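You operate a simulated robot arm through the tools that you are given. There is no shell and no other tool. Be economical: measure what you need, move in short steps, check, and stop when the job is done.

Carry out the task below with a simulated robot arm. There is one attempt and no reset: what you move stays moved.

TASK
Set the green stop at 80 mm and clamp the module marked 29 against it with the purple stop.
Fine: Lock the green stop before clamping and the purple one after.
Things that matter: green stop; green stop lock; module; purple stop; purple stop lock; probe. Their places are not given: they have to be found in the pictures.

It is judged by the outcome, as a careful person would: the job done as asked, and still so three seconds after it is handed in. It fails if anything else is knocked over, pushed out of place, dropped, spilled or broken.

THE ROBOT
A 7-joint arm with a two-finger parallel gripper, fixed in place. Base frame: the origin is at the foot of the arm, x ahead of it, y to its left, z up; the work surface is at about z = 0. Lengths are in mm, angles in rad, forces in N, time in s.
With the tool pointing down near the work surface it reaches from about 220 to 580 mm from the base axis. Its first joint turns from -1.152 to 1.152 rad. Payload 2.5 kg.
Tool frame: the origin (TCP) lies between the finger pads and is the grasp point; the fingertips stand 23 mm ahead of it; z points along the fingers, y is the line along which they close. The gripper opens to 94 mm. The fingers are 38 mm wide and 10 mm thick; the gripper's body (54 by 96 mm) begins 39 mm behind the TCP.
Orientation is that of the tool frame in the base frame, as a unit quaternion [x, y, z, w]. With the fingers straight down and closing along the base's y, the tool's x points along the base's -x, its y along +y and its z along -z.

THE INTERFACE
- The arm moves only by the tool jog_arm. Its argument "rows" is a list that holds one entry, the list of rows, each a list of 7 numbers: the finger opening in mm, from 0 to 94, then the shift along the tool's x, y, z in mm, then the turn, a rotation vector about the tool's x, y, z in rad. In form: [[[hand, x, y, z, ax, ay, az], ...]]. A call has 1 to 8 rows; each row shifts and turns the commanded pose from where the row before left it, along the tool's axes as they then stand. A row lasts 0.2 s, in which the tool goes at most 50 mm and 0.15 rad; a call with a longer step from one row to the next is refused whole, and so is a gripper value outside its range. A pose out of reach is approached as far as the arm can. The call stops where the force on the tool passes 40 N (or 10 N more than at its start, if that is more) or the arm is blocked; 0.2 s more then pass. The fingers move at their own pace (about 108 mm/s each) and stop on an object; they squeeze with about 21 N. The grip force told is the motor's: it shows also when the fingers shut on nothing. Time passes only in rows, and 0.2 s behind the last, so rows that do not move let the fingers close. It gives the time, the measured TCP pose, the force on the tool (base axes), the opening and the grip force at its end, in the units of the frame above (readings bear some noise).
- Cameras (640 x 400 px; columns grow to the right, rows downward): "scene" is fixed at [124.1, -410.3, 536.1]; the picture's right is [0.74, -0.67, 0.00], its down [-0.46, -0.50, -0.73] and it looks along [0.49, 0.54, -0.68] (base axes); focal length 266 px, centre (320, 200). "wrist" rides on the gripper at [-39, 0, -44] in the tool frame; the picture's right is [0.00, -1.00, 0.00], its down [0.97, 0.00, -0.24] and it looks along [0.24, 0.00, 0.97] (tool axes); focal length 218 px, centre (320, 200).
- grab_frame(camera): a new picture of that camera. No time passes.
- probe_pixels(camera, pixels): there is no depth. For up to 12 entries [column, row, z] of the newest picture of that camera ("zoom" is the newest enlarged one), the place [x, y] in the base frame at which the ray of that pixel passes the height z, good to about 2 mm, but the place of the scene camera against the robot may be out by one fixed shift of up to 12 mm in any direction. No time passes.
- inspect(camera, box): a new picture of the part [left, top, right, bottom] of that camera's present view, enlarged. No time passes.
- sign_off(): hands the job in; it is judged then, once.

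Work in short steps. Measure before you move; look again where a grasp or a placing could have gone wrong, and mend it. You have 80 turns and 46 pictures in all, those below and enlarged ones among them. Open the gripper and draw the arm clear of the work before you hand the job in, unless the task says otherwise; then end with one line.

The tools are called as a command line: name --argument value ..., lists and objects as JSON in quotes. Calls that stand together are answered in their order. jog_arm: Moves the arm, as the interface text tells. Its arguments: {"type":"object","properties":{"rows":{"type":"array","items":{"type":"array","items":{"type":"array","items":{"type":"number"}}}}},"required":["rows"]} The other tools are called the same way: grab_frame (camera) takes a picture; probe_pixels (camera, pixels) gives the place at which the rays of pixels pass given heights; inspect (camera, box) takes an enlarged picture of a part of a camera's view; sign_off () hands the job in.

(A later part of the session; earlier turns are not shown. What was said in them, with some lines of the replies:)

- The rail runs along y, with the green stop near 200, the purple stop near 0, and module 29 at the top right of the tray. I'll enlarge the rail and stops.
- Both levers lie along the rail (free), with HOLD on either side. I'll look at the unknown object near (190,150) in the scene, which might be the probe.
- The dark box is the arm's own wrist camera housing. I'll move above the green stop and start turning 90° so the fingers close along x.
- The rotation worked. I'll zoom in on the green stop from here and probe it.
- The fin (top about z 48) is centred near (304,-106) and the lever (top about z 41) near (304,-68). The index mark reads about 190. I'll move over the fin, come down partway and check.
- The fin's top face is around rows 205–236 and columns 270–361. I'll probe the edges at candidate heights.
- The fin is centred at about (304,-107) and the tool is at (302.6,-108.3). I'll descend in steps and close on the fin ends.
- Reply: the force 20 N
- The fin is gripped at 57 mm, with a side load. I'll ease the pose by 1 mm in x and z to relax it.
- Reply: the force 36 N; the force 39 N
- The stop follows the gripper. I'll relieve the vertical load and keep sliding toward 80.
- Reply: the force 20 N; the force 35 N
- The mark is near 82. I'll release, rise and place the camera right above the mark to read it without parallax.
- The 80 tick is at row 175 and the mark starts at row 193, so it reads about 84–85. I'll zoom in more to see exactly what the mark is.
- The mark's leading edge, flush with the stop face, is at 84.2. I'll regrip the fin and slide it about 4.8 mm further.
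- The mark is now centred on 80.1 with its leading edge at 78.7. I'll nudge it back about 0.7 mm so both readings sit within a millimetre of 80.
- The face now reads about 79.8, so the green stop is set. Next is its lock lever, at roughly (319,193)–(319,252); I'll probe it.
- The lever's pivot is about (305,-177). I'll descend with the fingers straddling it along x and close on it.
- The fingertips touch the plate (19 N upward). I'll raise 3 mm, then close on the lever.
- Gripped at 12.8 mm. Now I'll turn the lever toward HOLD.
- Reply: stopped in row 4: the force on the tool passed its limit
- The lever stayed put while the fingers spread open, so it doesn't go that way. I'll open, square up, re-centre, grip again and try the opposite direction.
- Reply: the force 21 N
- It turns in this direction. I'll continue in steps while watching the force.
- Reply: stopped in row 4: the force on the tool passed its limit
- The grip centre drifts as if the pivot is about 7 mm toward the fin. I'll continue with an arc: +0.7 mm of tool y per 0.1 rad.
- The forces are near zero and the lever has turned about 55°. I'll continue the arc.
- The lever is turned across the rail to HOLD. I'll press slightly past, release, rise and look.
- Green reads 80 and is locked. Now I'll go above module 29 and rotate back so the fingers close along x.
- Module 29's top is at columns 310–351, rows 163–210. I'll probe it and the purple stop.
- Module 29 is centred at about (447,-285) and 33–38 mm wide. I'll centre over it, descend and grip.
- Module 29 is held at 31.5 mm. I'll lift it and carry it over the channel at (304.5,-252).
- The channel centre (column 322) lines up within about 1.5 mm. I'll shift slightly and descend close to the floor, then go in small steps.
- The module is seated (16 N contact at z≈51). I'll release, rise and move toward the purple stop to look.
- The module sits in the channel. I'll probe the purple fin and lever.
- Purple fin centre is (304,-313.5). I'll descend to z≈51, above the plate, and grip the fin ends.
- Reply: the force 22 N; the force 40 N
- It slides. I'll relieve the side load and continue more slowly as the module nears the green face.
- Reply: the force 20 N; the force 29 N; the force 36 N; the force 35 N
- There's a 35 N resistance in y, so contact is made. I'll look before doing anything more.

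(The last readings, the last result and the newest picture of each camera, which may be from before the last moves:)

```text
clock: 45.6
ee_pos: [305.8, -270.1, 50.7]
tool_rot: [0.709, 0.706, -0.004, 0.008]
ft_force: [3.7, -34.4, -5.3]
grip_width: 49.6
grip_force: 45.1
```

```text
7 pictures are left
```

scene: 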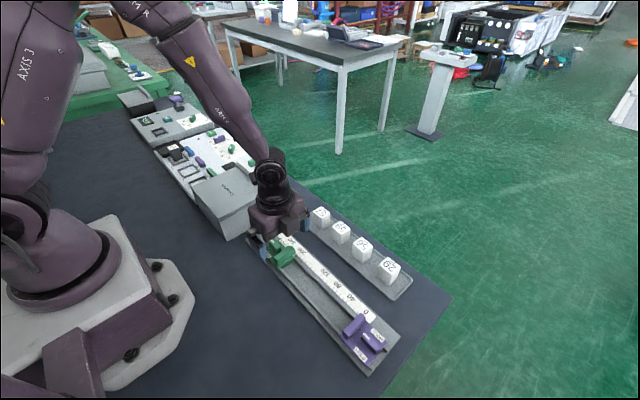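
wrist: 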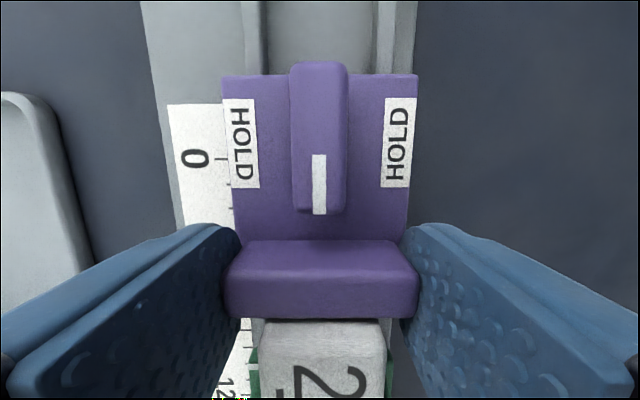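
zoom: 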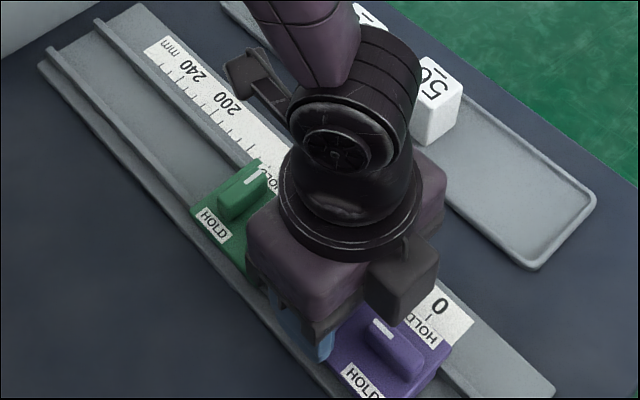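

The module is squeezed and the grip slipped slightly at 35 N. I'll release, rise and view the purple lever and the contacts.

jog_arm --rows '[[[75, 0, 0, 0, 0, 0, 0], [75, 0, 0, 0, 0, 0, 0], [75, 0, 0, -35, 0, 0, 0], [44, 0, 0, -35, 0, 0, 0], [44, -10, 0, 0, 0, 0, 0], [44, 0, 0, 0, 0, 0, 0]]]'

grab_frame --camera "wrist"

probe_pixels --camera "wrist" --pixels '[[317, 110, 25], [317, 180, 50]]'

```text
clock: 47.0
ee_pos: [304.0, -275.4, 121.0]
tool_rot: [0.708, 0.706, -0.001, 0.001]
ft_force: [-0.1, 0.1, 0.0]
grip_width: 44.1
grip_force: 0.0
```

```text
6 pictures are left
```

wrist: 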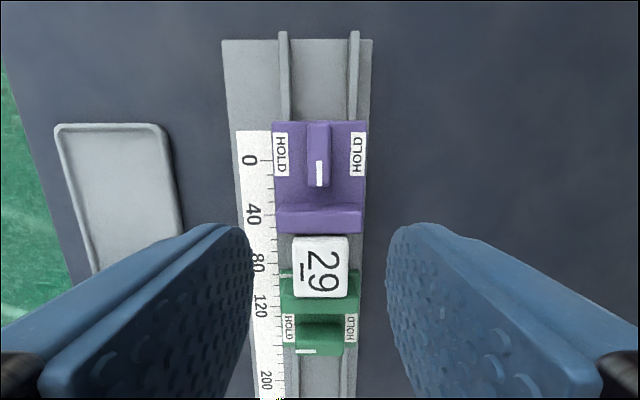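

```text
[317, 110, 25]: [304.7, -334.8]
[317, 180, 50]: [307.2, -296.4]
```

The lever and its labels are centred at about (304.3,-309). I'll lower onto the lever, slightly outward at y≈-311 to clear the fin, and grip it.

jog_arm --rows '[[[44, -35.6, 0.3, 0, 0, 0, 0], [44, 0, 0, 35, 0, 0, 0], [44, 0, 0, 25, 0, 0, 0], [44, 0, 0, 9, 0, 0, 0], [20, 0, 0, 0, 0, 0, 0], [3, 0, 0, 0, 0, 0, 0], [3, 0, 0, 0, 0, 0, 0]]]'

```text
clock: 48.6
ee_pos: [304.6, -311.3, 49.9]
tool_rot: [0.708, 0.706, 0.0, 0.001]
ft_force: [6.9, -5.5, -10.6]
grip_width: 12.7
grip_force: 44.4
```

jog_arm --rows '[[[3, 0, 0, 0, 0, 0, 0.1], [3, 0, 0, 0, 0, 0, 0.1], [3, 0, 0, 0, 0, 0, 0.1]]]'

```text
clock: 49.4
ee_pos: [303.7, -310.9, 51.0]
tool_rot: [0.806, 0.592, 0.001, 0.001]
ft_force: [3.3, -2.7, -14.6]
grip_width: 12.9
grip_force: 44.7
```

Turning freely with the grip width unchanged, so I'll continue.

jog_arm --rows '[[[3, 0, 0, 0, 0, 0, 0.1], [3, 0, 0, 0, 0, 0, 0.1], [3, 0, 0, 0, 0, 0, 0.1], [3, 0, 0, 0, 0, 0, 0.1]]]'

jog_arm --rows '[[[3, 0, 0, 0, 0, 0, 0.1], [3, 0, 0, 0, 0, 0, 0.1], [3, 0, 0, 0, 0, 0, 0.1], [3, 0, 0, 0, 0, 0, 0.1]]]'

grab_frame --camera "wrist"

```text
clock: 50.4
ee_pos: [303.4, -311.4, 51.0]
tool_rot: [0.908, 0.42, 0.0, -0.001]
ft_force: [-7.3, -0.3, -10.1]
grip_width: 12.7
grip_force: 44.6
```

```text
clock: 51.4
ee_pos: [304.1, -312.0, 51.6]
tool_rot: [0.973, 0.231, 0.0, 0.001]
ft_force: [-17.0, 0.8, -5.4]
grip_width: 12.8
grip_force: 44.6
```

```text
5 pictures are left
```

wrist: 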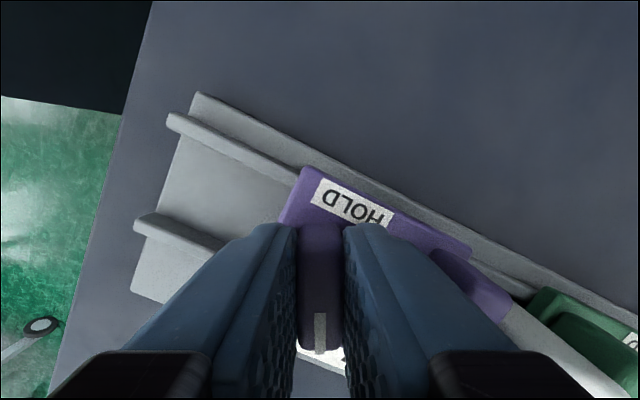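

Turned 63°. I'll relieve the x load, finish the last 27° and add a slight preload toward the module.

jog_arm --rows '[[[3, -0.6, -0.4, 0, 0, 0, 0.1], [3, 0, 0, 0, 0, 0, 0.1], [3, 0, -0.4, 0, 0, 0, 0.1], [3, 0, 0, 0, 0, 0, 0.1], [3, 0, 0, 0, 0, 0, 0.07], [3, 0, 0, 0, 0, 0, 0.05]]]'

```text
clock: 52.8
ee_pos: [303.6, -309.4, 51.6]
tool_rot: [1.0, -0.024, -0.001, 0.0]
ft_force: [-24.2, 2.3, 3.7]
grip_width: 12.9
grip_force: 45.2
```

The lever is a little past 90°. I'll release, rise and look.

jog_arm --rows '[[[40, 0, 0, 0, 0, 0, 0], [40, 0, 0, 0, 0, 0, 0], [40, 0, 0, -40, 0, 0, 0], [40, 0, 0, -40, 0, 0, 0], [40, 0, -30, -30, 0, 0, 0], [40, 0, -30, 0, 0, 0, 0], [40, 0, 0, 0, 0, 0, 0]]]'

inspect --camera "wrist" --box '[190, 100, 410, 240]'

```text
clock: 54.4
ee_pos: [309.0, -250.3, 161.9]
tool_rot: [1.0, -0.025, 0.001, 0.002]
ft_force: [0.0, -0.4, -1.2]
grip_width: 40.1
grip_force: 0.1
```

```text
2.86 times, centred on (300, 170) of wrist
```

zoom: 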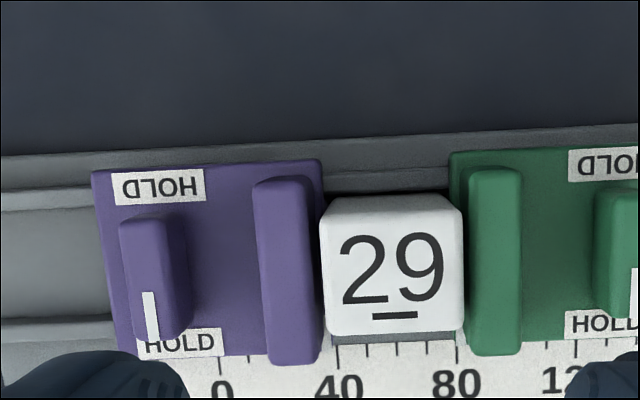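

The module sits between both stops, both levers are on HOLD, and the green mark is at 80. I'll draw the arm clear and take a final look.

jog_arm --rows '[[[60, -10, -30, -35, 0, 0, 0], [90, -10, -30, -35, 0, 0, 0], [90, -10, -40, -20, 0, 0, 0], [90, 0, -40, 0, 0, 0, 0], [90, 0, 0, 0, 0, 0, 0]]]'

inspect --camera "scene" --box '[270, 200, 410, 360]'

```text
clock: 55.6
ee_pos: [284.6, -109.8, 253.5]
tool_rot: [1.0, -0.025, 0.001, 0.0]
ft_force: [-0.7, -0.2, -0.3]
grip_width: 89.8
grip_force: 0.0
```

```text
2.50 times, centred on (340, 280) of scene
```

zoom: 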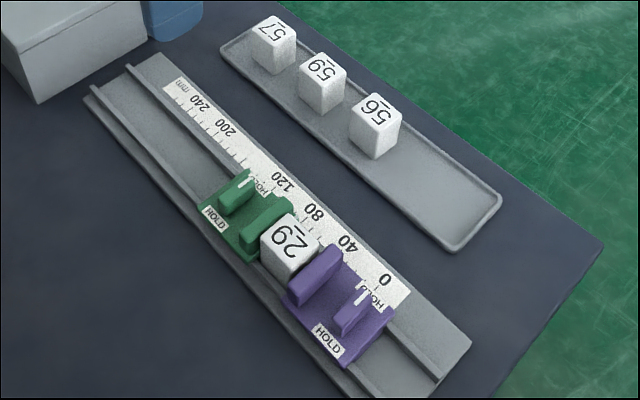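

The final view shows module 29 clamped between the stops, both levers on HOLD, and the other modules where they were. I'm handing it in.

sign_off

```text
The job is handed in.
```

I set the green stop at about 80 mm (its face reads 79.8) and locked it. Module 29 is clamped against it by the purple stop, which I locked afterwards.
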